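You operate a simulated robot arm through the tools that you are given. There is no shell and no other tool.

Carry out the task below with a simulated two-armed robot. There is one attempt and no reset: what you move stays moved.

JOB
Pull the brake on, level the mast and lower the forks.
Fine: brake first; pointer at the green mark; forks to the floor; the key goes on for it and off at the end.

Only the result counts: the job must be done as asked and must still hold three seconds after the hand-in. Knocking over, shifting, dropping, spilling or breaking anything else fails it.

ROBOT AND FRAMES
Two 7-joint arms with two-finger parallel grippers on one trunk that stands fixed in place. Base frame: the origin is at the foot of the trunk, x ahead of it, y to its left, z up. Units: cm, degrees, N and s.
The left shoulder is at [8, 13.1, 94.7], the right one opposite. With the tool pointing down near the work surface each hand reaches from about 26 to 82 cm from the base axis, measured 20 degrees to its own side. Payload 1.57 kg a hand.
The TCP of each hand is the grasp point between the finger pads, 3 cm short of the fingertips. In the tool frame z runs along the fingers and y along their closing line. Largest opening 11 cm; finger width 2.4, thickness 1.2; the body of the gripper, 4.8 by 11.2 cm, starts 7.8 cm behind the TCP.
Orientation is told as [roll, pitch, yaw] about the base's x, y, z axes, in that order, counted from this pose: with the fingers straight down and closing along the base's y, the tool's x points along the base's -x, its y along +y and its z along -z.

CONTROLS
- The arms move only by the tool move_arm. It takes "left_motion", "right_motion" or both (then of equal length, played together; a hand with none holds still); each is one flat list of numbers, 7 for each row, row after row: the shift along the tool's x, y, z in units of 20 mm (1.0 is 20 mm), then the turn, a rotation vector about the tool's x, y, z in units of 8 degrees (1.0 is 8 degrees), then the finger opening in cm, from 0 to 11. In form: [x, y, z, rx, ry, rz, fingers, x, y, z, rx, ry, rz, fingers, ...]. A call has 1 to 20 rows; each row shifts and turns the commanded pose from where the row before left it, along the tool's axes as they then stand. A call with a number of a shift or a turn outside -1 to 1 is refused whole. Rows are played at 5 a second. More than 5 cm and 8.6 degrees between two rows, or a gripper value outside its range, and nothing of the call is played. A pose out of reach is approached as far as the arm can. The call stops where the force on the tool passes 90 N (or 10 N more than at its start, if that is more) or the arm is blocked; 0.2 s more then pass. The fingers move at their own pace (about 10.8 cm/s each) and stop on an object; they squeeze with about 24 N. The grip force told is the motor's: it shows also when the fingers shut on nothing. Time passes only in rows, and 0.2 s behind the last, so rows that do not move let the fingers close. It gives the time, the measured TCP pose, the force on the tool (base axes), the opening and the grip force at its end, in the units of the frame above (readings bear some noise), with the torque about the TCP (base axes, N m) and any sound that the robot's microphone picked up.
- Cameras (640 x 400 px; columns grow to the right, rows downward): "scene" is now at [-4.79, 0.48, 144.05]; the picture's right is [0.02, -1.00, 0.00], its down [-0.34, -0.01, -0.94] and it looks along [0.94, 0.02, -0.34] (base axes); focal length 299 px, centre (320, 200). "left" rides on the left gripper at [7, -1.6, -14.1] in its tool frame; the picture's right is [0.23, 0.97, 0.00], its down [-0.86, 0.20, -0.48] and it looks along [-0.47, 0.11, 0.88] (tool axes); focal length 222 px, centre (320, 200). "right" rides on the right gripper at [7, 1.6, -14.1] in its tool frame; the picture's right is [-0.23, 0.97, 0.00], its down [-0.86, -0.20, -0.48] and it looks along [-0.47, -0.11, 0.88] (tool axes); focal length 222 px, centre (320, 200). There is no depth. A picture from a camera that has moved, and an enlarged one, comes with that camera's place and axes in the base frame and with its lens.
- snapshot(camera): a new picture of that camera. It takes no simulated time.
- turn_head(pan, tilt): turns the head with the scene camera to pan (to the left, within 109 degrees either way) and tilt (down, from -29 to 69), counted from straight ahead of the robot. It gives what a move gives.
- close_up(camera, box): a new picture of the part [left, top, right, bottom] of that camera's present view, enlarged. It takes no simulated time.
- hand_in(): hands the job in; it is judged then, once.

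Places have to be worked out from the pictures, the camera data and where the tool is seen. Open the grippers and draw the arms clear of the work before you hand the job in, unless the task says otherwise.

The tools are called after "Request:" as a command line: name --argument value ..., lists and objects as JSON in quotes. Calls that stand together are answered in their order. move_arm: Moves the arms, as the interface text tells. Its arguments: {"type":"object","properties":{"left_motion":{"type":"array"},"right_motion":{"type":"array"}},"required":[]} The other tools are called the same way: turn_head (pan, tilt) turns the head that bears the scene camera; snapshot (camera) takes a picture; close_up (camera, box) takes an enlarged picture of a part of a camera's view; hand_in () hands the job in.

At the start:

```text
time: 0.0
left_position: [47.37, 19.35, 134.62]
left_tcp_rot: [-0.1, 0.0, 0.0]
left_wrist_force: [-0.8, 0.4, 0.1]
left_wrist_torque: [0.01, 0.02, 0.01]
left_width: 11.01
left_gripper_force: 0.1
right_position: [39.68, -17.35, 138.89]
right_tcp_rot: [-0.1, 0.0, 0.0]
right_wrist_force: [0.5, 0.9, -0.2]
right_wrist_torque: [-0.01, -0.03, 0.02]
right_width: 11.04
right_gripper_force: 0.0
head pan, tilt: [1.1, 20.1]
```

scene: 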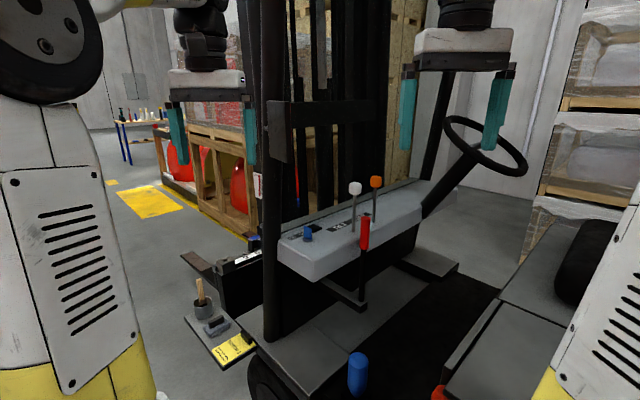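
right: 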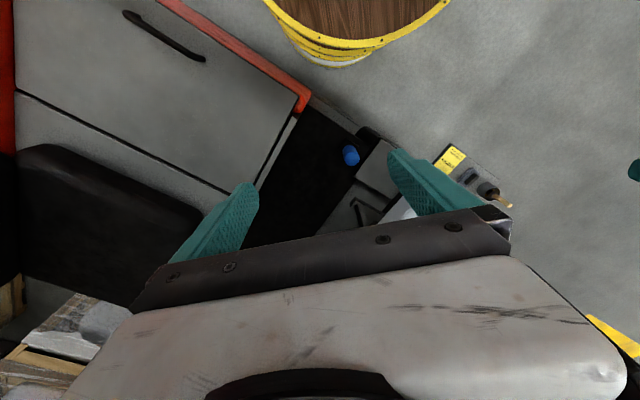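
left: 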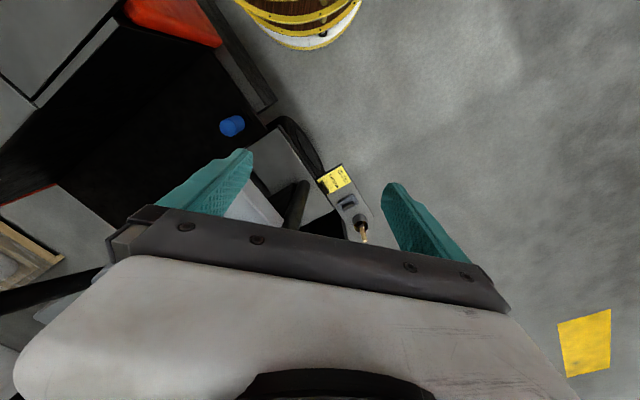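

The scene shows a forklift dash with a blue key switch, white and orange levers, a red lever, and a blue knob near the floor. I'll look closer at each before moving anything.

Request:
close_up --camera "scene" --box '[260, 160, 440, 290]'

Request:
close_up --camera "scene" --box '[180, 60, 400, 200]'

Request:
close_up --camera "scene" --box '[170, 240, 450, 400]'

```text
3.08 times, centred on (350, 225) of scene
camera zoom: at [-4.79, 0.48, 144.05], right [0.02, -1.0, 0.0], down [-0.34, -0.01, -0.94], along [0.94, 0.02, -0.34], focal length 919 px, centre (228, 123)
```

zoom: 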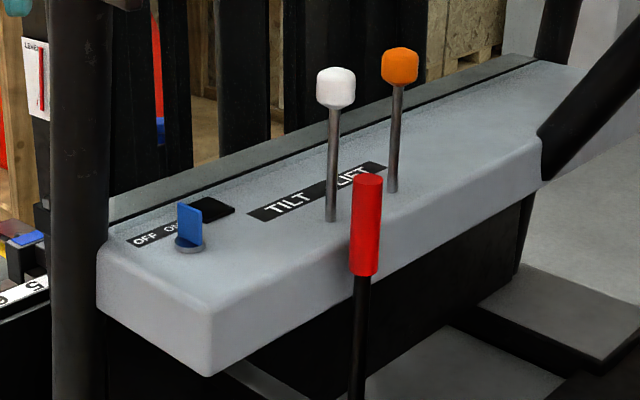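

```text
2.86 times, centred on (290, 130) of scene
camera zoom: at [-4.79, 0.48, 144.05], right [0.02, -1.0, 0.0], down [-0.34, -0.01, -0.94], along [0.94, 0.02, -0.34], focal length 853 px, centre (406, 400)
```

zoom: 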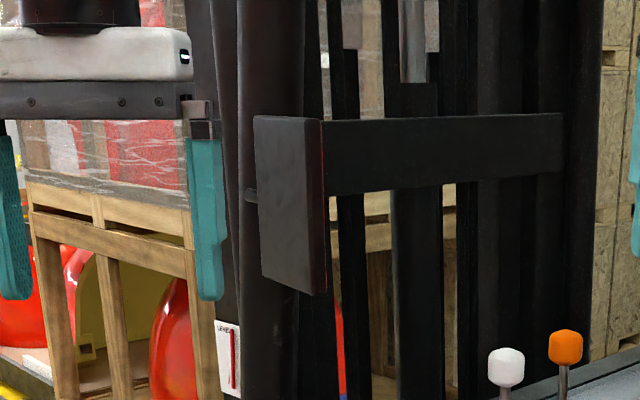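

```text
2.29 times, centred on (310, 320) of scene
camera zoom: at [-4.79, 0.48, 144.05], right [0.02, -1.0, 0.0], down [-0.34, -0.01, -0.94], along [0.94, 0.02, -0.34], focal length 683 px, centre (343, -74)
```

zoom: 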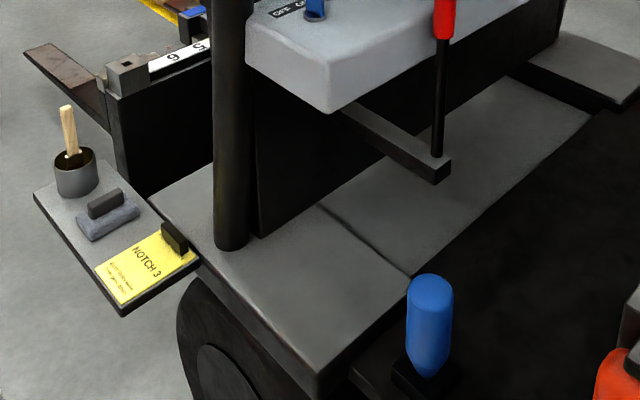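

There is a yellow note reading "NOTCH 3" and a plate marked "LEVEL" beside the post. I'll zoom on the note, the gauge and the dash details.

Request:
close_up --camera "scene" --box '[205, 325, 265, 370]'

Request:
close_up --camera "scene" --box '[240, 160, 280, 210]'

Request:
close_up --camera "scene" --box '[275, 205, 355, 255]'

Request:
close_up --camera "scene" --box '[180, 230, 280, 300]'

```text
8.89 times, centred on (235, 348) of scene
camera zoom: at [-4.79, 0.48, 144.05], right [0.02, -1.0, 0.0], down [-0.34, -0.01, -0.94], along [0.94, 0.02, -0.34], focal length 2655 px, centre (1076, -1111)
```

zoom: 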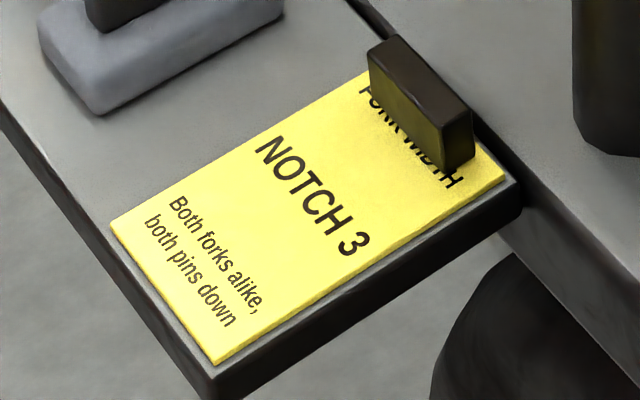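

```text
8.00 times, centred on (260, 185) of scene
camera zoom: at [-4.79, 0.48, 144.05], right [0.02, -1.0, 0.0], down [-0.34, -0.01, -0.94], along [0.94, 0.02, -0.34], focal length 2389 px, centre (800, 320)
```

zoom: 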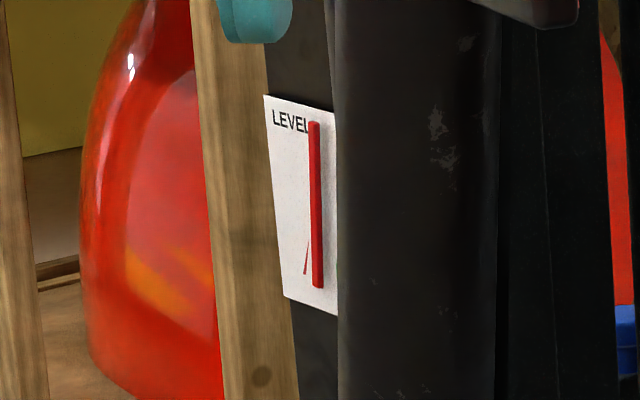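

```text
8.00 times, centred on (315, 230) of scene
camera zoom: at [-4.79, 0.48, 144.05], right [0.02, -1.0, 0.0], down [-0.34, -0.01, -0.94], along [0.94, 0.02, -0.34], focal length 2389 px, centre (360, -40)
```

zoom: 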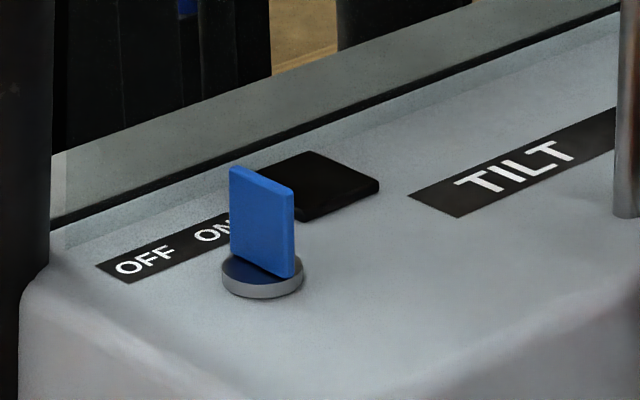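

```text
5.71 times, centred on (230, 265) of scene
camera zoom: at [-4.79, 0.48, 144.05], right [0.02, -1.0, 0.0], down [-0.34, -0.01, -0.94], along [0.94, 0.02, -0.34], focal length 1707 px, centre (834, -171)
```

zoom: 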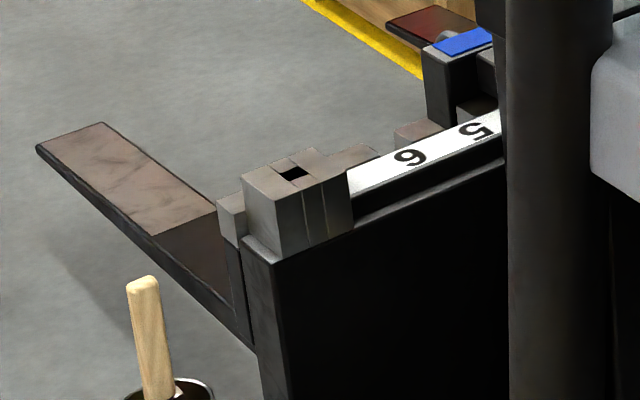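

The note concerns fork width, which is not part of this job, so I'll leave it. Triangulating the blue cylinder from three cameras puts it near [62.5, -9.8, 65]; I'll turn the head down for a better look at what the controls stand on.

Request:
turn_head --pan 0 --tilt 45

Request:
snapshot --camera "scene"

Request:
close_up --camera "right" --box '[260, 110, 420, 230]'

Request:
close_up --camera "left" --box '[180, 90, 390, 240]'

```text
time: 0.9
left_position: [47.35, 19.3, 134.64]
left_tcp_rot: [-0.1, 0.0, 0.0]
left_wrist_force: [0.4, 0.2, 0.4]
left_wrist_torque: [0.01, -0.01, -0.01]
left_width: 11.01
left_gripper_force: 0.1
right_position: [39.66, -17.55, 138.96]
right_tcp_rot: [-0.1, 0.0, 0.0]
right_wrist_force: [0.0, 0.6, -0.3]
right_wrist_torque: [-0.01, 0.0, -0.01]
right_width: 11.02
right_gripper_force: 0.1
head pan, tilt: [0.0, 45.0]
```

```text
taken
```

scene: 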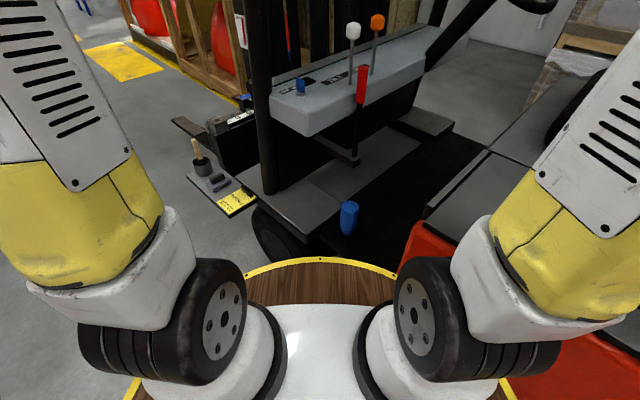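

```text
3.33 times, centred on (340, 170) of right
camera zoom: at [32.73, -15.96, 153.0], right [0.23, 0.97, 0.0], down [0.86, -0.2, 0.48], along [0.47, -0.11, -0.88], focal length 740 px, centre (253, 300)
```

zoom: 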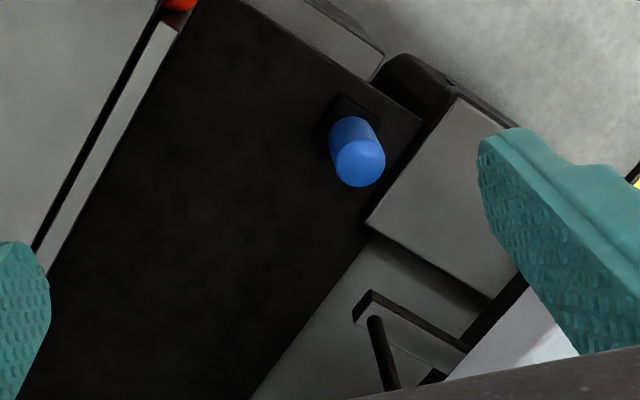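

```text
2.67 times, centred on (285, 165) of left
camera zoom: at [40.52, 17.64, 148.73], right [-0.23, 0.97, 0.0], down [0.86, 0.2, 0.48], along [0.47, 0.11, -0.88], focal length 592 px, centre (413, 293)
```

zoom: 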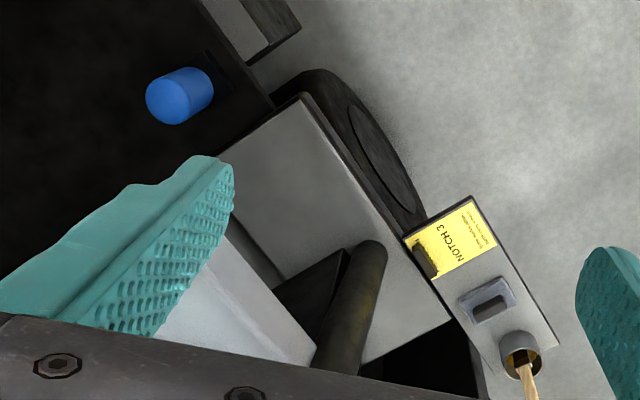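

The red-gripped lever stands on a bracket below the dash with its foot roughly at [79, -12.5, 73] (looks like the hand brake); the blue grip sticks out of the floor plate. I'll move the right hand forward at its present height to view the dash from above.

Request:
move_arm --right_motion '[-1, 0, 0, 0, 0, 0, 11, -1, 0, 0, 0, 0, 0, 11, -1, 0, 0, 0, 0, 0, 11, -1, 0, 0, 0, 0, 0, 11, -1, 0, 0, 0, 0, 0, 11, -1, 0, 0, 0, 0, 0, 11, -1, 0, 0, 0, 0, 0, 11, -1, 0, 0, 0, 0, 0, 11]'

Request:
snapshot --camera "right"

Request:
snapshot --camera "scene"

```text
time: 2.7
left_position: [47.36, 19.4, 134.8]
left_tcp_rot: [0.0, 0.0, 0.0]
left_wrist_force: [0.2, -0.4, 0.5]
left_wrist_torque: [0.03, -0.06, -0.03]
left_width: 10.98
left_gripper_force: 0.1
right_position: [55.11, -17.58, 138.58]
right_tcp_rot: [0.2, 0.4, -0.1]
right_wrist_force: [0.0, 0.7, 0.8]
right_wrist_torque: [0.05, -0.02, -0.01]
right_width: 10.98
right_gripper_force: 0.0
right hand out of reach, approached as far as the arm can: row 8
head pan, tilt: [0.0, 45.0]
```

```text
taken
camera right: at [48.41, -16.06, 152.67], right [0.23, 0.97, 0.0], down [0.86, -0.2, 0.47], along [0.46, -0.11, -0.88], focal length 222 px, centre (320, 200)
```

right: 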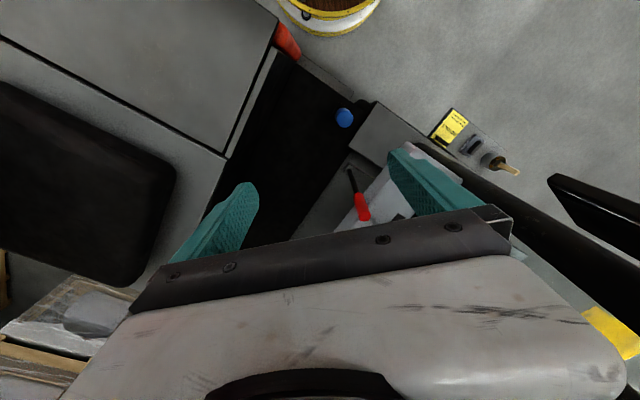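

```text
taken
```

scene: 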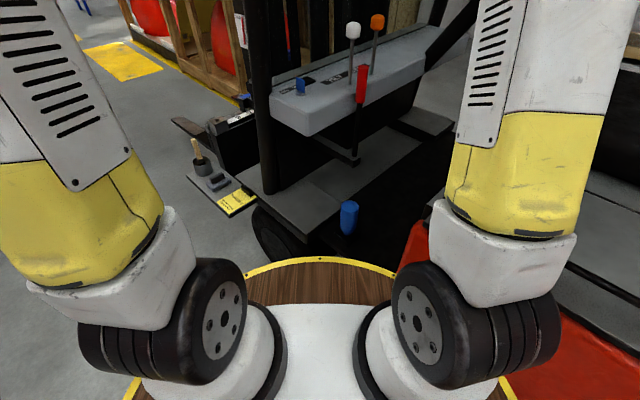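

From two views the brake lever foot is near [78, -12.4, 76] and its red grip top near [80, -12, 107.5]; the truck is yawed about 45° left. I'll pitch both hands forward by 40° so their cameras look at the dash.

Request:
move_arm --right_motion '[0, 0, 0, 0, -1, 0, 11, 0, 0, 0, 0, -1, 0, 11, 0, 0, 0, 0, -1, 0, 11, 0, 0, 0, 0, -1, 0, 11, 0, 0, 0, 0, -1, 0, 11]' --left_motion '[0, 0, 0, 0, -1, 0, 11, 0, 0, 0, 0, -1, 0, 11, 0, 0, 0, 0, -1, 0, 11, 0, 0, 0, 0, -1, 0, 11, 0, 0, 0, 0, -1, 0, 11]'

Request:
snapshot --camera "right"

Request:
snapshot --camera "left"

Request:
snapshot --camera "scene"

```text
time: 3.9
left_position: [47.4, 19.49, 134.6]
left_tcp_rot: [0.1, -40.0, 0.0]
left_wrist_force: [0.4, -0.4, -0.7]
left_wrist_torque: [0.02, 0.03, -0.01]
left_width: 10.99
left_gripper_force: 0.0
right_position: [55.3, -17.61, 138.65]
right_tcp_rot: [0.0, -40.1, 0.0]
right_wrist_force: [0.4, 0.1, 0.6]
right_wrist_torque: [-0.02, 0.04, -0.02]
right_width: 11.0
right_gripper_force: 0.0
head pan, tilt: [0.0, 45.0]
```

```text
taken
camera right: at [40.91, -16.03, 144.81], right [0.17, 0.97, 0.15], down [0.35, -0.2, 0.92], along [0.92, -0.11, -0.37], focal length 222 px, centre (320, 200)
```

right: 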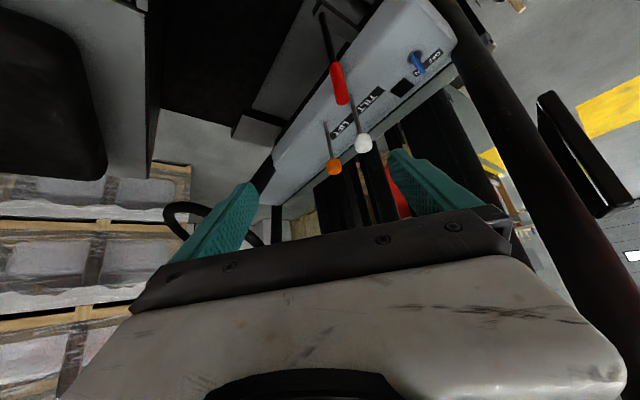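

```text
taken
camera left: at [33.11, 17.7, 140.84], right [-0.17, 0.97, -0.15], down [0.35, 0.2, 0.92], along [0.92, 0.11, -0.37], focal length 222 px, centre (320, 200)
```

left: 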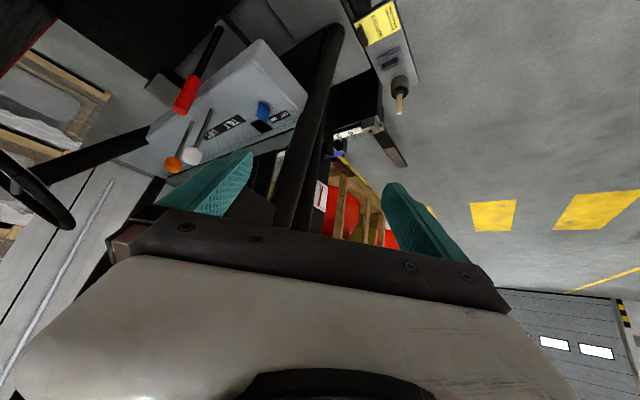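

```text
taken
```

scene: 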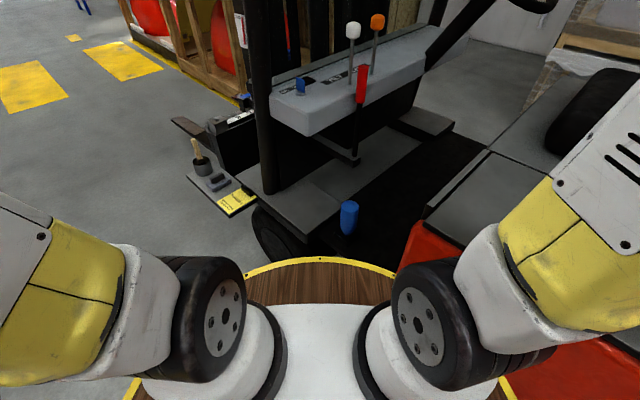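

Both hand cameras now see the whole dash. I'll take close-ups from each for accurate triangulation of key, knobs, brake grip, pillar and level gauge.

Request:
close_up --camera "right" --box '[300, 0, 460, 100]'

Request:
close_up --camera "right" --box '[300, 80, 460, 180]'

Request:
close_up --camera "left" --box '[150, 20, 310, 120]'

Request:
close_up --camera "left" --box '[140, 90, 300, 190]'

Request:
close_up --camera "left" --box '[290, 120, 410, 240]'

Request:
close_up --camera "scene" --box '[260, 10, 420, 110]'

```text
4.00 times, centred on (380, 50) of right
camera zoom: at [40.91, -16.03, 144.81], right [0.17, 0.97, 0.15], down [0.35, -0.2, 0.92], along [0.92, -0.11, -0.37], focal length 888 px, centre (80, 800)
```

zoom: 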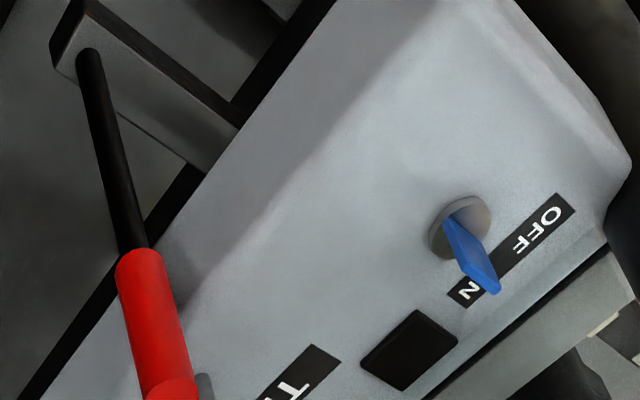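

```text
4.00 times, centred on (380, 130) of right
camera zoom: at [40.91, -16.03, 144.81], right [0.17, 0.97, 0.15], down [0.35, -0.2, 0.92], along [0.92, -0.11, -0.37], focal length 888 px, centre (80, 480)
```

zoom: 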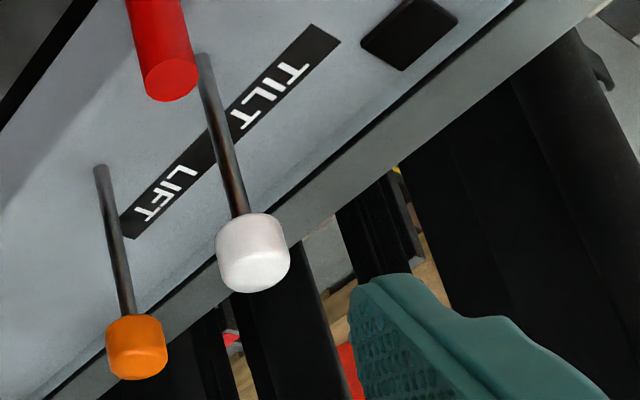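

```text
4.00 times, centred on (230, 70) of left
camera zoom: at [33.11, 17.7, 140.84], right [-0.17, 0.97, -0.15], down [0.35, 0.2, 0.92], along [0.92, 0.11, -0.37], focal length 888 px, centre (680, 720)
```

zoom: 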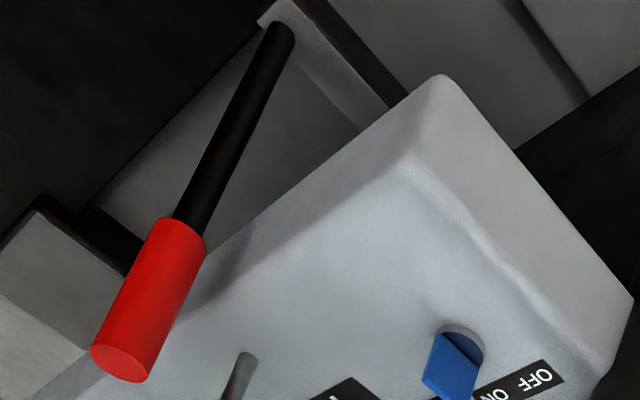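

```text
4.00 times, centred on (220, 140) of left
camera zoom: at [33.11, 17.7, 140.84], right [-0.17, 0.97, -0.15], down [0.35, 0.2, 0.92], along [0.92, 0.11, -0.37], focal length 888 px, centre (720, 440)
```

zoom: 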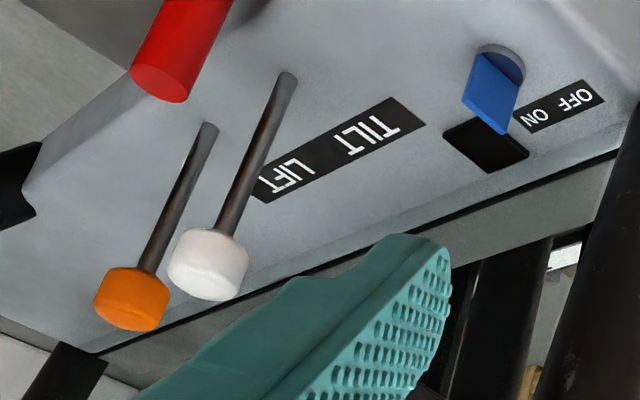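

```text
3.33 times, centred on (350, 180) of left
camera zoom: at [33.11, 17.7, 140.84], right [-0.17, 0.97, -0.15], down [0.35, 0.2, 0.92], along [0.92, 0.11, -0.37], focal length 740 px, centre (220, 267)
```

zoom: 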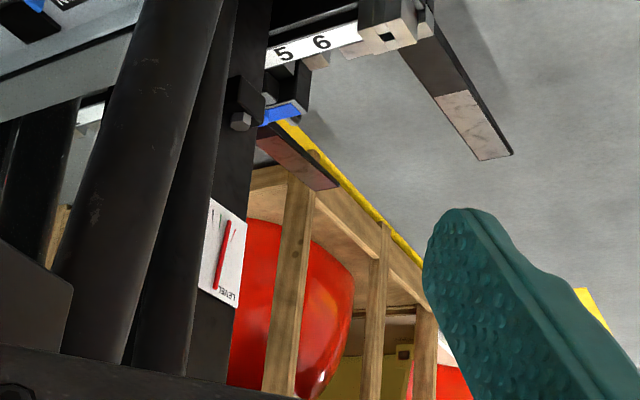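

```text
4.00 times, centred on (340, 60) of scene
camera zoom: at [-5.92, 0.3, 140.2], right [0.0, -1.0, 0.0], down [-0.71, 0.0, -0.71], along [0.71, 0.0, -0.71], focal length 1195 px, centre (240, 760)
```

zoom: 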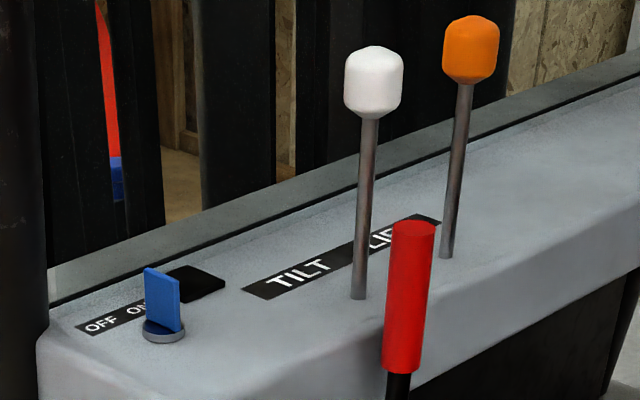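

Triangulation (left+right cameras agree within a few mm): key base [79.1, 5.6, 100.1] with blade top z≈104.5 lying along truck-forward; white (TILT) knob [85.7, -9.4, 115.1]; orange (LIFT) knob [93.3, -17.1, 115.1]; red grip z 96–107.7 at [78.5, -12.2]. A dark plate seems to hang near [67, 12, 135], so I'll tilt the head up to check that obstacle.

Request:
turn_head --pan -5 --tilt 15

Request:
snapshot --camera "scene"

Request:
close_up --camera "scene" --box '[200, 60, 420, 200]'

Request:
close_up --camera "right" --box '[440, 60, 640, 260]'

Request:
close_up --camera "left" --box '[220, 120, 340, 240]'

```text
time: 4.8
left_position: [47.45, 19.4, 134.71]
left_tcp_rot: [0.0, -39.9, 0.0]
left_wrist_force: [0.4, 0.3, 0.0]
left_wrist_torque: [-0.02, -0.01, 0.01]
left_width: 11.03
left_gripper_force: 0.2
right_position: [55.19, -17.63, 138.53]
right_tcp_rot: [-0.1, -39.9, 0.1]
right_wrist_force: [-0.3, -0.4, -0.2]
right_wrist_torque: [-0.01, 0.0, 0.02]
right_width: 11.01
right_gripper_force: 0.1
head pan, tilt: [-5.0, 15.0]
```

```text
taken
```

scene: 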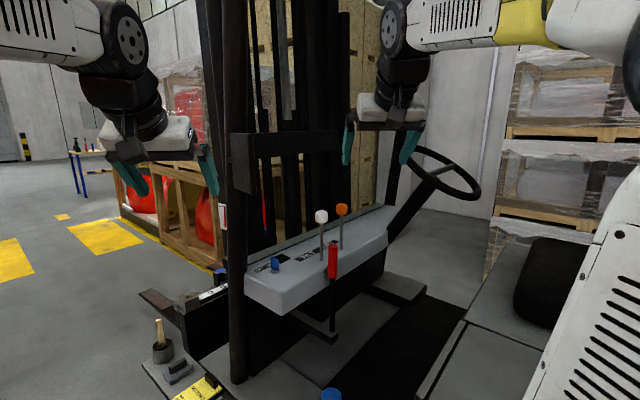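

```text
2.86 times, centred on (310, 130) of scene
camera zoom: at [-4.8, -0.51, 144.87], right [-0.09, -1.0, 0.0], down [-0.26, 0.02, -0.97], along [0.96, -0.08, -0.26], focal length 853 px, centre (349, 400)
```

zoom: 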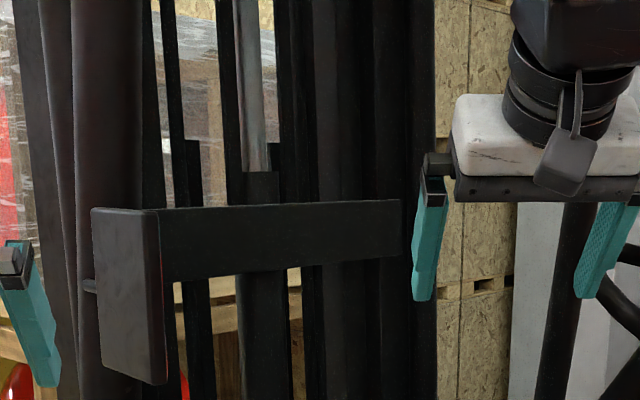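

```text
2.00 times, centred on (540, 160) of right
camera zoom: at [40.87, -16.04, 144.87], right [0.17, 0.97, 0.15], down [0.35, -0.2, 0.92], along [0.92, -0.11, -0.37], focal length 444 px, centre (-120, 280)
```

zoom: 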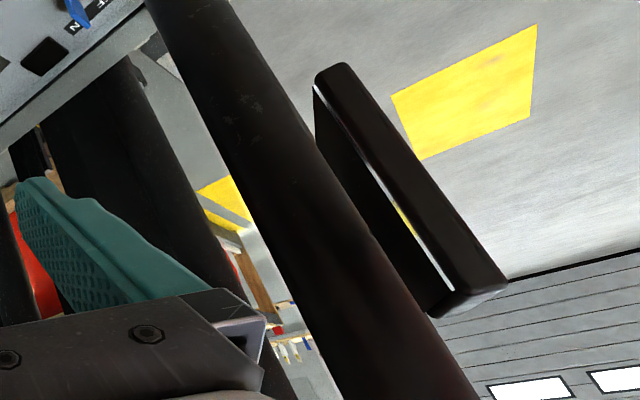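

```text
3.33 times, centred on (280, 180) of left
camera zoom: at [33.06, 17.69, 140.9], right [-0.17, 0.97, -0.15], down [0.35, 0.2, 0.92], along [0.92, 0.11, -0.37], focal length 740 px, centre (453, 267)
```

zoom: 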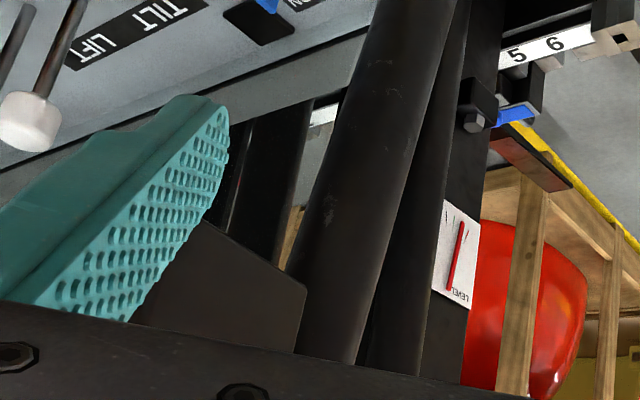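

The dark plate is a side mirror, roughly x 64–71, y 8–16, z 124–143, so hands must stay clear of it. I'll move the left hand out to the left and forward (y≈36) so its camera can watch the LEVEL gauge near [100.5, 25.7, 112].

Request:
move_arm --left_motion '[0, 0.92, 0, 0, 0, 0, 11, 0, 0.92, 0, 0, 0, 0, 11, 0, 0.92, 0, 0, 0, 0, 11, 0, 0.92, 0, 0, 0, 0, 11, 0, 0.92, 0, 0, 0, 0, 11, 0, 0.92, 0, 0, 0, 0, 11, 0, 0.92, 0, 0, 0, 0, 11, 0, 0.92, 0, 0, 0, 0, 11, 0, 0.92, 0, 0, 0, 0, 11, -0.41, 0, 0.98, 0, 0, 0, 11, -0.41, 0, 0.98, 0, 0, 0, 11, -0.41, 0, 0.98, 0, 0, 0, 11, -0.41, 0, 0.98, 0, 0, 0, 11, -0.41, 0, 0.98, 0, 0, 0, 11, -0.41, 0, 0.98, 0, 0, 0, 11, -0.41, 0, 0.98, 0, 0, 0, 11]'

Request:
snapshot --camera "left"

Request:
snapshot --camera "scene"

```text
time: 8.2
left_position: [60.59, 35.89, 127.94]
left_tcp_rot: [0.0, -40.1, 0.0]
left_wrist_force: [-0.7, 0.3, 0.6]
left_wrist_torque: [-0.02, 0.0, -0.02]
left_width: 11.01
left_gripper_force: 0.0
right_position: [55.27, -17.59, 138.5]
right_tcp_rot: [0.0, -40.0, -0.1]
right_wrist_force: [-0.2, -0.4, -0.2]
right_wrist_torque: [0.01, -0.03, 0.01]
right_width: 11.0
right_gripper_force: 0.1
head pan, tilt: [-5.0, 15.0]
```

```text
taken
camera left: at [46.22, 34.14, 134.13], right [-0.17, 0.97, -0.15], down [0.35, 0.2, 0.92], along [0.92, 0.11, -0.37], focal length 222 px, centre (320, 200)
```

left: 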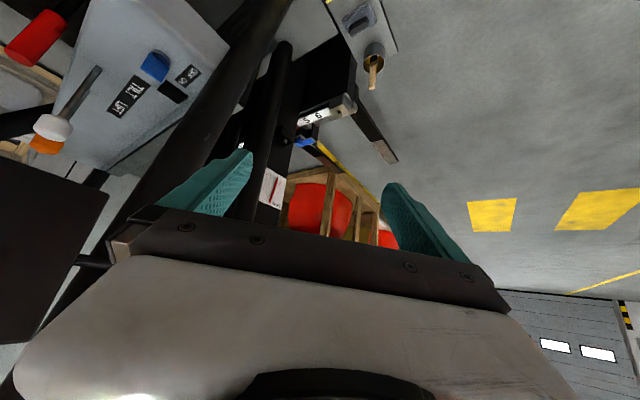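

```text
taken
```

scene: 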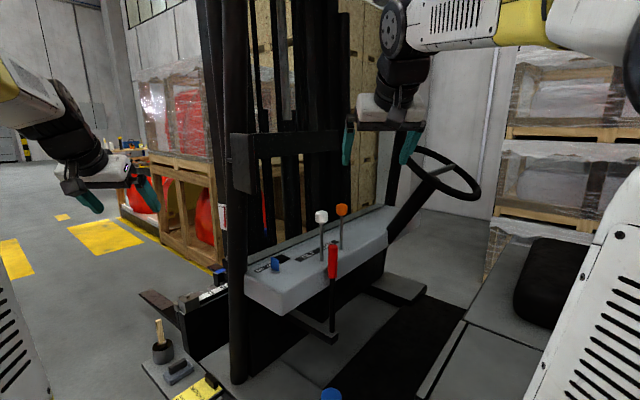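

The left camera now sees the gauge with the pillar out of the way, and the mirror is confirmed as spanning [64.4, 8.8] to [70.7, 15.4], z 128–142. I'll zoom on the gauge.

Request:
close_up --camera "left" --box '[250, 160, 300, 215]'

Request:
close_up --camera "left" --box '[290, 80, 410, 170]'

```text
7.27 times, centred on (275, 188) of left
camera zoom: at [46.22, 34.14, 134.13], right [-0.17, 0.97, -0.15], down [0.35, 0.2, 0.92], along [0.92, 0.11, -0.37], focal length 1615 px, centre (647, 291)
```

zoom: 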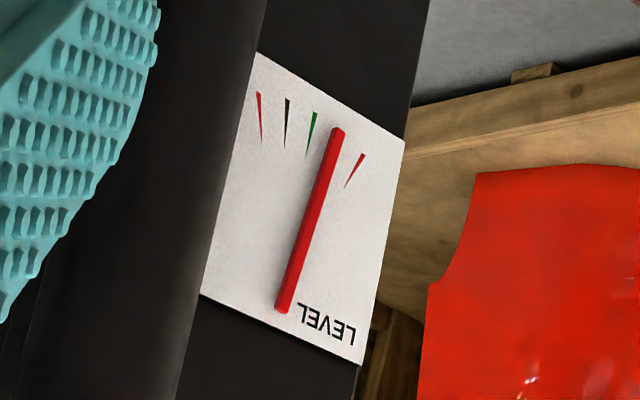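

```text
4.44 times, centred on (350, 125) of left
camera zoom: at [46.22, 34.14, 134.13], right [-0.17, 0.97, -0.15], down [0.35, 0.2, 0.92], along [0.92, 0.11, -0.37], focal length 987 px, centre (187, 533)
```

zoom: 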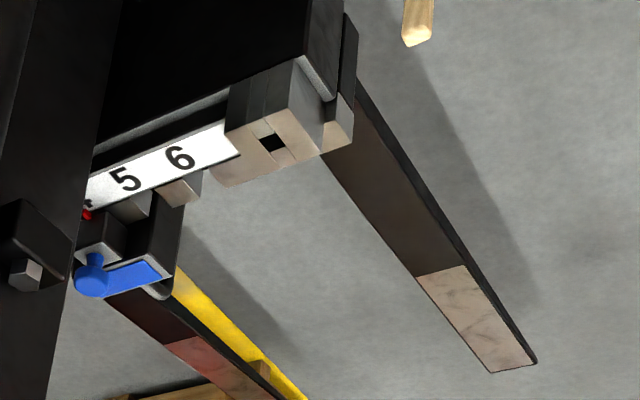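

The gauge marks read (view upside-down): red, black, green, then the pointer lies just past green toward the outer red. The brake comes first: I'll orient the right hand (pitch -55, yaw -35, fingers at 7 cm) so the fingers can straddle the red lever front and back.

Request:
move_arm --right_motion '[0, 0, 0, 0, -0.94, 0, 7, 0, 0, 0, 0, -0.94, 0, 7, 0, 0, 0, 0.717, 0, 0.502, 7, 0, 0, 0, 0.717, 0, 0.502, 7, 0, 0, 0, 0.717, 0, 0.502, 7, 0, 0, 0, 0.717, 0, 0.502, 7, 0, 0, 0, 0.717, 0, 0.502, 7]'

Request:
snapshot --camera "scene"

```text
time: 9.8
left_position: [60.45, 35.81, 128.05]
left_tcp_rot: [0.1, -40.0, -0.1]
left_wrist_force: [-0.2, 0.3, -0.7]
left_wrist_torque: [0.04, -0.02, 0.0]
left_width: 11.0
left_gripper_force: 0.1
right_position: [55.15, -17.6, 138.67]
right_tcp_rot: [0.1, -55.1, -35.4]
right_wrist_force: [0.0, -0.1, -0.4]
right_wrist_torque: [-0.02, -0.01, 0.02]
right_width: 6.99
right_gripper_force: 0.0
head pan, tilt: [-5.0, 15.0]
```

```text
taken
```

scene: 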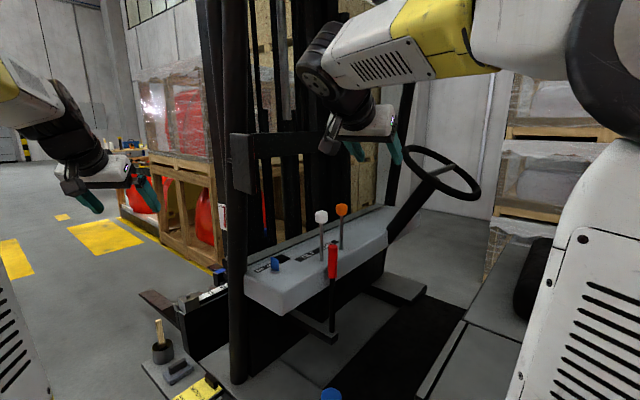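

Orientation is as wanted (pitch -55, yaw -35). I'll bring the hand down toward a pre-grasp about 10 cm short of the grip, stopping part way to check clearances.

Request:
move_arm --right_motion '[0.832, 0.739, 0.975, 0, 0, 0, 7, 0.832, 0.739, 0.975, 0, 0, 0, 7, 0.832, 0.739, 0.975, 0, 0, 0, 7, 0.832, 0.739, 0.975, 0, 0, 0, 7, 0.832, 0.739, 0.975, 0, 0, 0, 7, 0.832, 0.739, 0.975, 0, 0, 0, 7, 0.832, 0.739, 0.975, 0, 0, 0, 7, 0.832, 0.739, 0.975, 0, 0, 0, 7]'

Request:
snapshot --camera "scene"

Request:
snapshot --camera "right"

Request:
snapshot --camera "left"

```text
time: 11.6
left_position: [60.48, 35.87, 127.79]
left_tcp_rot: [0.1, -39.9, 0.0]
left_wrist_force: [-0.8, 0.4, 0.0]
left_wrist_torque: [-0.01, -0.01, 0.06]
left_width: 10.99
left_gripper_force: 0.0
right_position: [66.31, -10.66, 118.7]
right_tcp_rot: [0.2, -55.0, -35.3]
right_wrist_force: [-0.8, -0.6, -0.4]
right_wrist_torque: [0.04, 0.03, -0.01]
right_width: 7.03
right_gripper_force: 0.1
head pan, tilt: [-5.0, 15.0]
```

```text
taken
```

scene: 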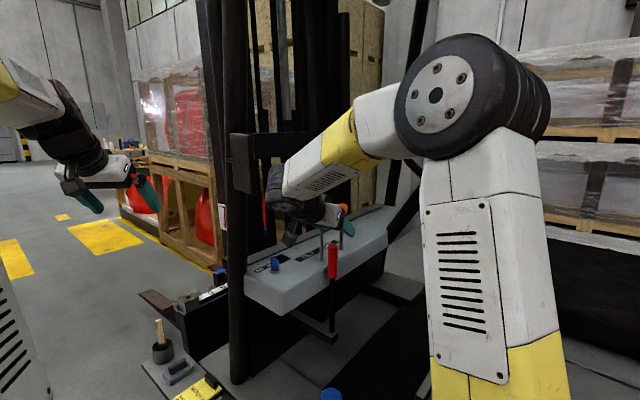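

```text
taken
camera right: at [54.52, -0.51, 121.05], right [0.67, 0.72, 0.19], down [-0.04, -0.22, 0.97], along [0.75, -0.66, -0.12], focal length 222 px, centre (320, 200)
```

right: 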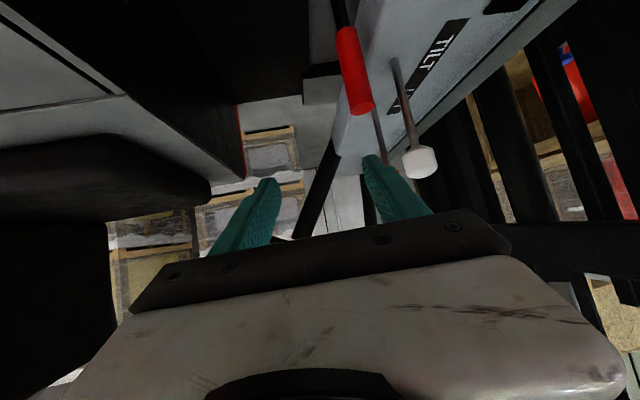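

```text
taken
camera left: at [46.21, 34.11, 134.12], right [-0.17, 0.97, -0.15], down [0.35, 0.2, 0.92], along [0.92, 0.11, -0.37], focal length 222 px, centre (320, 200)
```

left: 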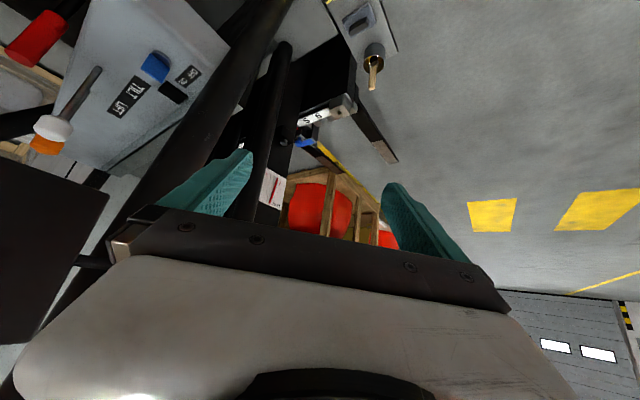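

The wrist would end up close to the mirror with yaw -35, so I'll rotate back to yaw -10 (wrist moves right, away from the mirror) and then continue down to the pre-grasp at about [71.2, -10.9, 108.2].

Request:
move_arm --right_motion '[0, 0, 0, -0.64, 0, -0.448, 7, 0, 0, 0, -0.64, 0, -0.448, 7, 0, 0, 0, -0.64, 0, -0.448, 7, 0, 0, 0, -0.64, 0, -0.448, 7, 0.58, 0.066, 1.0, 0, 0, 0, 7, 0.58, 0.066, 1.0, 0, 0, 0, 7, 0.58, 0.066, 1.0, 0, 0, 0, 7, 0.58, 0.066, 1.0, 0, 0, 0, 7, 0.58, 0.066, 1.0, 0, 0, 0, 7]'

Request:
snapshot --camera "scene"

Request:
snapshot --camera "right"

```text
time: 13.6
left_position: [60.49, 35.91, 127.95]
left_tcp_rot: [0.0, -40.0, 0.0]
left_wrist_force: [-0.3, 0.3, 0.4]
left_wrist_torque: [-0.03, 0.02, 0.0]
left_width: 11.01
left_gripper_force: 0.1
right_position: [71.2, -11.09, 108.18]
right_tcp_rot: [-0.1, -55.0, -10.1]
right_wrist_force: [0.3, -0.7, 0.4]
right_wrist_torque: [0.02, -0.01, -0.04]
right_width: 6.98
right_gripper_force: 0.0
head pan, tilt: [-5.0, 15.0]
```

```text
taken
```

scene: 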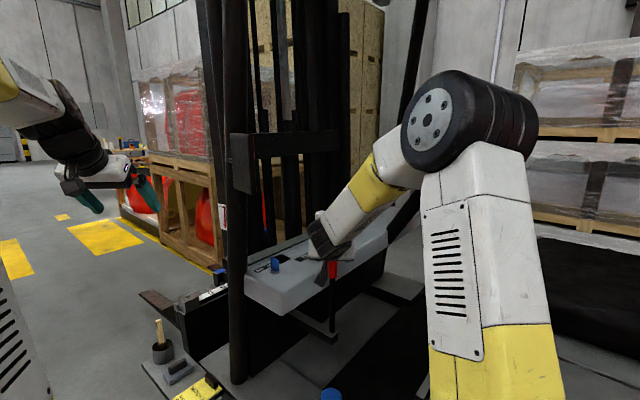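

```text
taken
camera right: at [56.27, -6.84, 110.49], right [0.3, 0.94, 0.19], down [0.06, -0.21, 0.97], along [0.95, -0.28, -0.12], focal length 222 px, centre (320, 200)
```

right: 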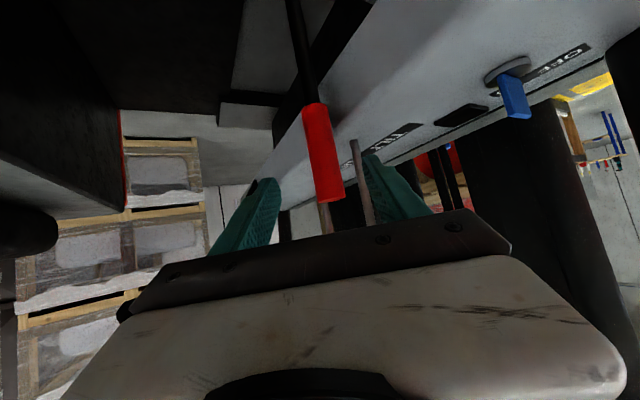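

The wrist is now well clear of the mirror and the lever lies centred between the fingers. I'll advance so the fingers straddle the red grip at about z=105 (keeping the fingertips above the dash top at z≈100).

Request:
move_arm --right_motion '[-0.2, 0.05, 0.98, 0, 0, 0, 7, -0.2, 0.05, 0.98, 0, 0, 0, 7, -0.2, 0.05, 0.98, 0, 0, 0, 7, -0.2, 0.05, 0.98, 0, 0, 0, 7]'

Request:
snapshot --camera "right"

Request:
close_up --camera "scene" --box '[230, 190, 430, 330]'

Request:
close_up --camera "left" --box '[0, 0, 200, 150]'

```text
time: 14.6
left_position: [60.4, 35.85, 127.92]
left_tcp_rot: [0.1, -40.0, 0.0]
left_wrist_force: [-0.5, -0.1, 0.2]
left_wrist_torque: [-0.02, -0.03, 0.01]
left_width: 11.0
left_gripper_force: 0.0
right_position: [78.5, -12.18, 104.77]
right_tcp_rot: [0.1, -55.0, -10.1]
right_wrist_force: [0.3, -0.3, 0.1]
right_wrist_torque: [-0.02, -0.02, 0.01]
right_width: 7.0
right_gripper_force: 0.0
head pan, tilt: [-5.0, 15.0]
```

```text
taken
camera right: at [63.48, -7.86, 107.29], right [0.3, 0.94, 0.19], down [0.06, -0.21, 0.97], along [0.95, -0.28, -0.12], focal length 222 px, centre (320, 200)
```

right: 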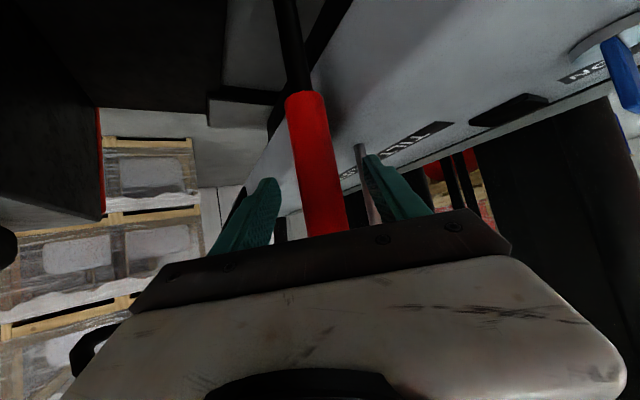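

```text
2.86 times, centred on (330, 260) of scene
camera zoom: at [-4.81, -0.5, 144.88], right [-0.09, -1.0, 0.0], down [-0.26, 0.02, -0.97], along [0.96, -0.08, -0.26], focal length 853 px, centre (291, 29)
```

zoom: 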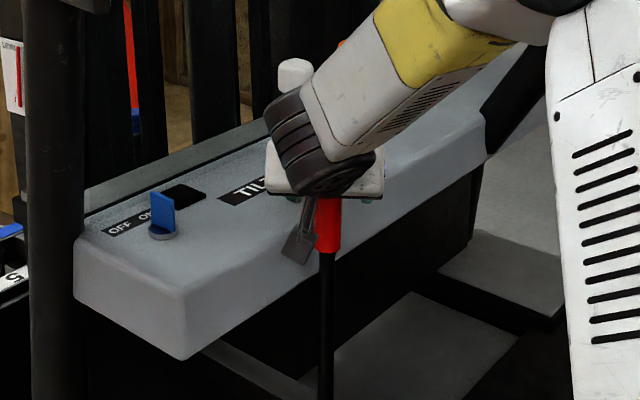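

```text
2.67 times, centred on (100, 75) of left
camera zoom: at [46.21, 34.13, 134.12], right [-0.17, 0.97, -0.15], down [0.35, 0.2, 0.92], along [0.92, 0.11, -0.37], focal length 592 px, centre (907, 533)
```

zoom: 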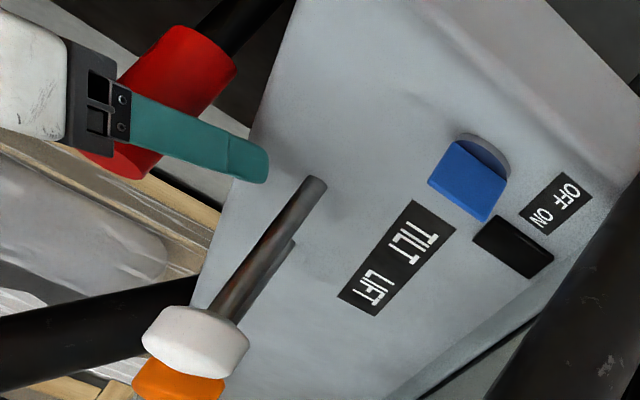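

The fingers straddle the red grip (left finger in front of it). I'll narrow to 5 cm and pull toward the driver (direction [-0.7, -0.7]) with a slight drop following the arc, a few centimetres first.

Request:
move_arm --right_motion '[0, 0, 0, 0, 0, 0, 5, 0.329, -0.82, -0.47, 0, 0, 0, 5, 0.329, -0.82, -0.47, 0, 0, 0, 5, 0.38, -0.82, -0.43, 0, 0, 0, 5]'

Request:
close_up --camera "scene" --box '[230, 190, 430, 330]'

Request:
snapshot --camera "right"

```text
time: 15.6
left_position: [60.64, 35.9, 127.85]
left_tcp_rot: [0.0, -39.9, 0.0]
left_wrist_force: [0.2, -0.6, 0.0]
left_wrist_torque: [-0.02, 0.01, 0.01]
left_width: 11.02
left_gripper_force: 0.1
right_position: [74.22, -16.1, 104.94]
right_tcp_rot: [0.0, -55.0, -9.9]
right_wrist_force: [-0.7, 4.1, 0.7]
right_wrist_torque: [0.11, 0.02, 0.07]
right_width: 5.32
right_gripper_force: 1.9
head pan, tilt: [-5.0, 15.0]
```

```text
2.86 times, centred on (330, 260) of scene
camera zoom: at [-4.78, -0.47, 144.88], right [-0.09, -1.0, 0.0], down [-0.26, 0.02, -0.97], along [0.96, -0.08, -0.26], focal length 853 px, centre (291, 29)
```

zoom: 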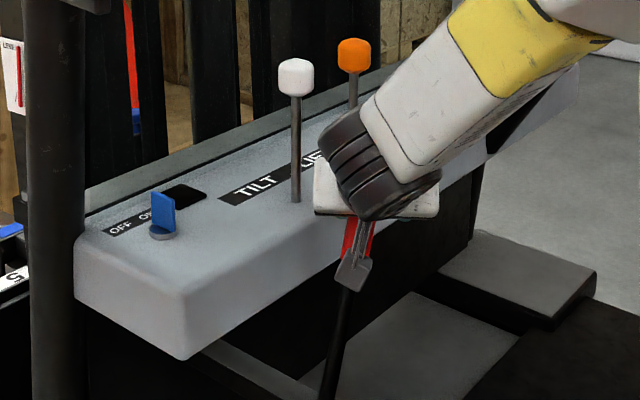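

```text
taken
camera right: at [59.11, -11.88, 107.22], right [0.3, 0.94, 0.19], down [0.06, -0.21, 0.97], along [0.95, -0.28, -0.12], focal length 222 px, centre (320, 200)
```

right: 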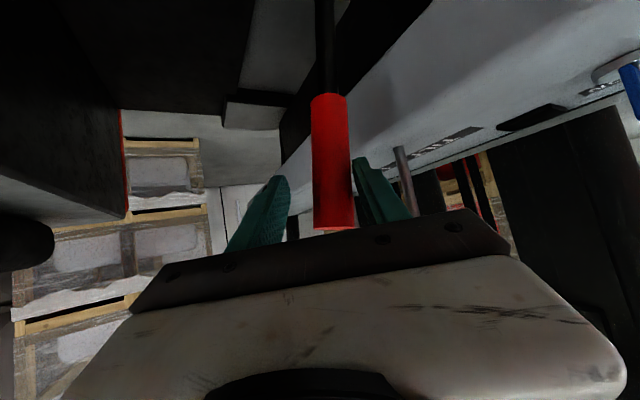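

The lever follows with only about 4 N. I'll keep pulling along the arc, watching force and sound for the end stop.

Request:
move_arm --right_motion '[0.534, -0.82, -0.327, 0, 0, 0, 5, 0.575, -0.82, -0.298, 0, 0, 0, 5, 0.637, -0.82, -0.255, 0, 0, 0, 5]'

Request:
close_up --camera "scene" --box '[230, 190, 430, 330]'

Request:
snapshot --camera "right"

```text
time: 16.4
left_position: [60.52, 35.95, 127.93]
left_tcp_rot: [0.1, -39.9, 0.0]
left_wrist_force: [0.6, 0.1, 0.1]
left_wrist_torque: [-0.02, -0.02, 0.0]
left_width: 11.0
left_gripper_force: 0.1
right_position: [69.99, -20.5, 103.08]
right_tcp_rot: [0.1, -55.0, -10.1]
right_wrist_force: [-0.5, 0.9, 0.7]
right_wrist_torque: [0.02, -0.04, -0.01]
right_width: 5.14
right_gripper_force: 0.9
head pan, tilt: [-5.0, 15.0]
```

```text
2.86 times, centred on (330, 260) of scene
camera zoom: at [-4.78, -0.49, 144.88], right [-0.09, -1.0, 0.0], down [-0.26, 0.02, -0.97], along [0.96, -0.08, -0.26], focal length 853 px, centre (291, 29)
```

zoom: 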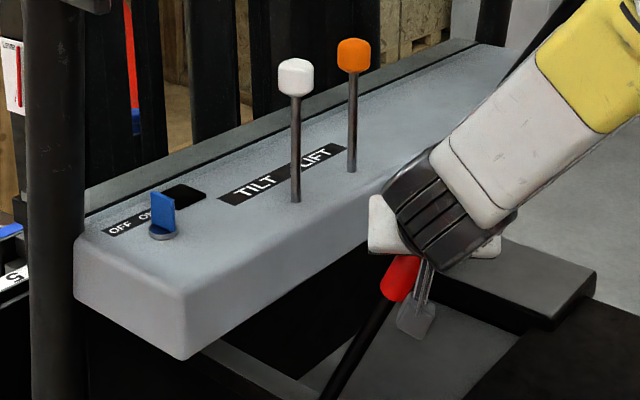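

```text
taken
camera right: at [55.02, -16.25, 105.32], right [0.3, 0.94, 0.19], down [0.06, -0.21, 0.97], along [0.95, -0.28, -0.12], focal length 222 px, centre (320, 200)
```

right: 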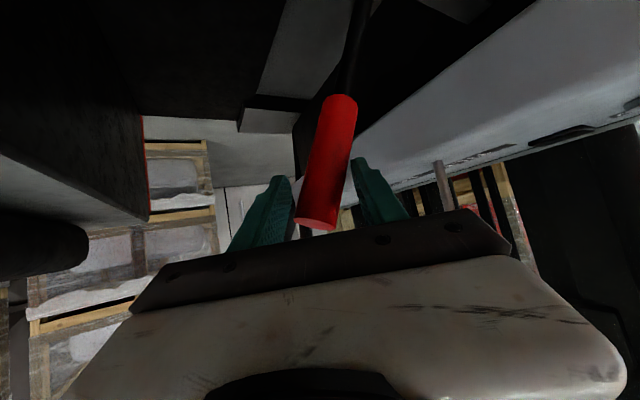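

The lever leans about 25° now and still moves freely. I'll continue the pull with a steeper drop so the fingers stay on the grip.

Request:
move_arm --right_motion '[0.862, -0.615, 0.078, 0, 0, 0, 5.5, 0.616, -0.615, -0.095, 0, 0, 0, 5.5, 0.657, -0.615, -0.066, 0, 0, 0, 5.5, 0.739, -0.615, -0.009, 0, 0, 0, 5.5]'

Request:
close_up --camera "scene" --box '[230, 190, 430, 330]'

Request:
snapshot --camera "right"

```text
time: 17.4
left_position: [60.43, 35.96, 127.84]
left_tcp_rot: [-0.1, -40.0, 0.0]
left_wrist_force: [0.2, -0.4, 0.1]
left_wrist_torque: [-0.02, 0.0, 0.0]
left_width: 11.01
left_gripper_force: 0.1
right_position: [65.73, -23.43, 98.76]
right_tcp_rot: [0.3, -55.2, -9.1]
right_wrist_force: [-0.9, 43.1, 27.1]
right_wrist_torque: [1.36, -0.63, 1.73]
right_width: 9.24
right_gripper_force: 21.3
head pan, tilt: [-5.0, 15.0]
```

```text
2.86 times, centred on (330, 260) of scene
camera zoom: at [-4.89, -0.24, 144.88], right [-0.09, -1.0, 0.0], down [-0.26, 0.02, -0.97], along [0.96, -0.08, -0.26], focal length 853 px, centre (291, 29)
```

zoom: 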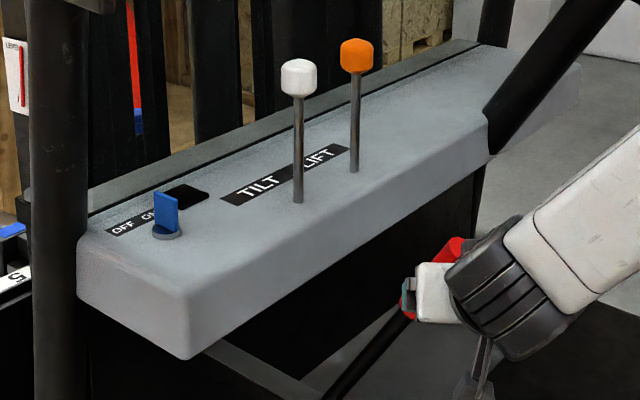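

```text
taken
camera right: at [50.6, -19.58, 101.16], right [0.28, 0.94, 0.19], down [0.06, -0.22, 0.97], along [0.96, -0.26, -0.12], focal length 222 px, centre (320, 200)
```

right: 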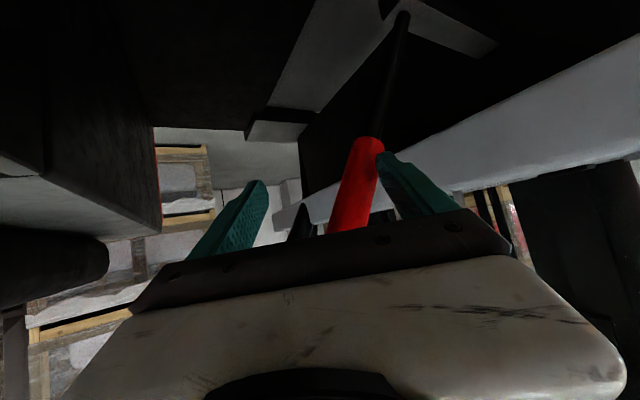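

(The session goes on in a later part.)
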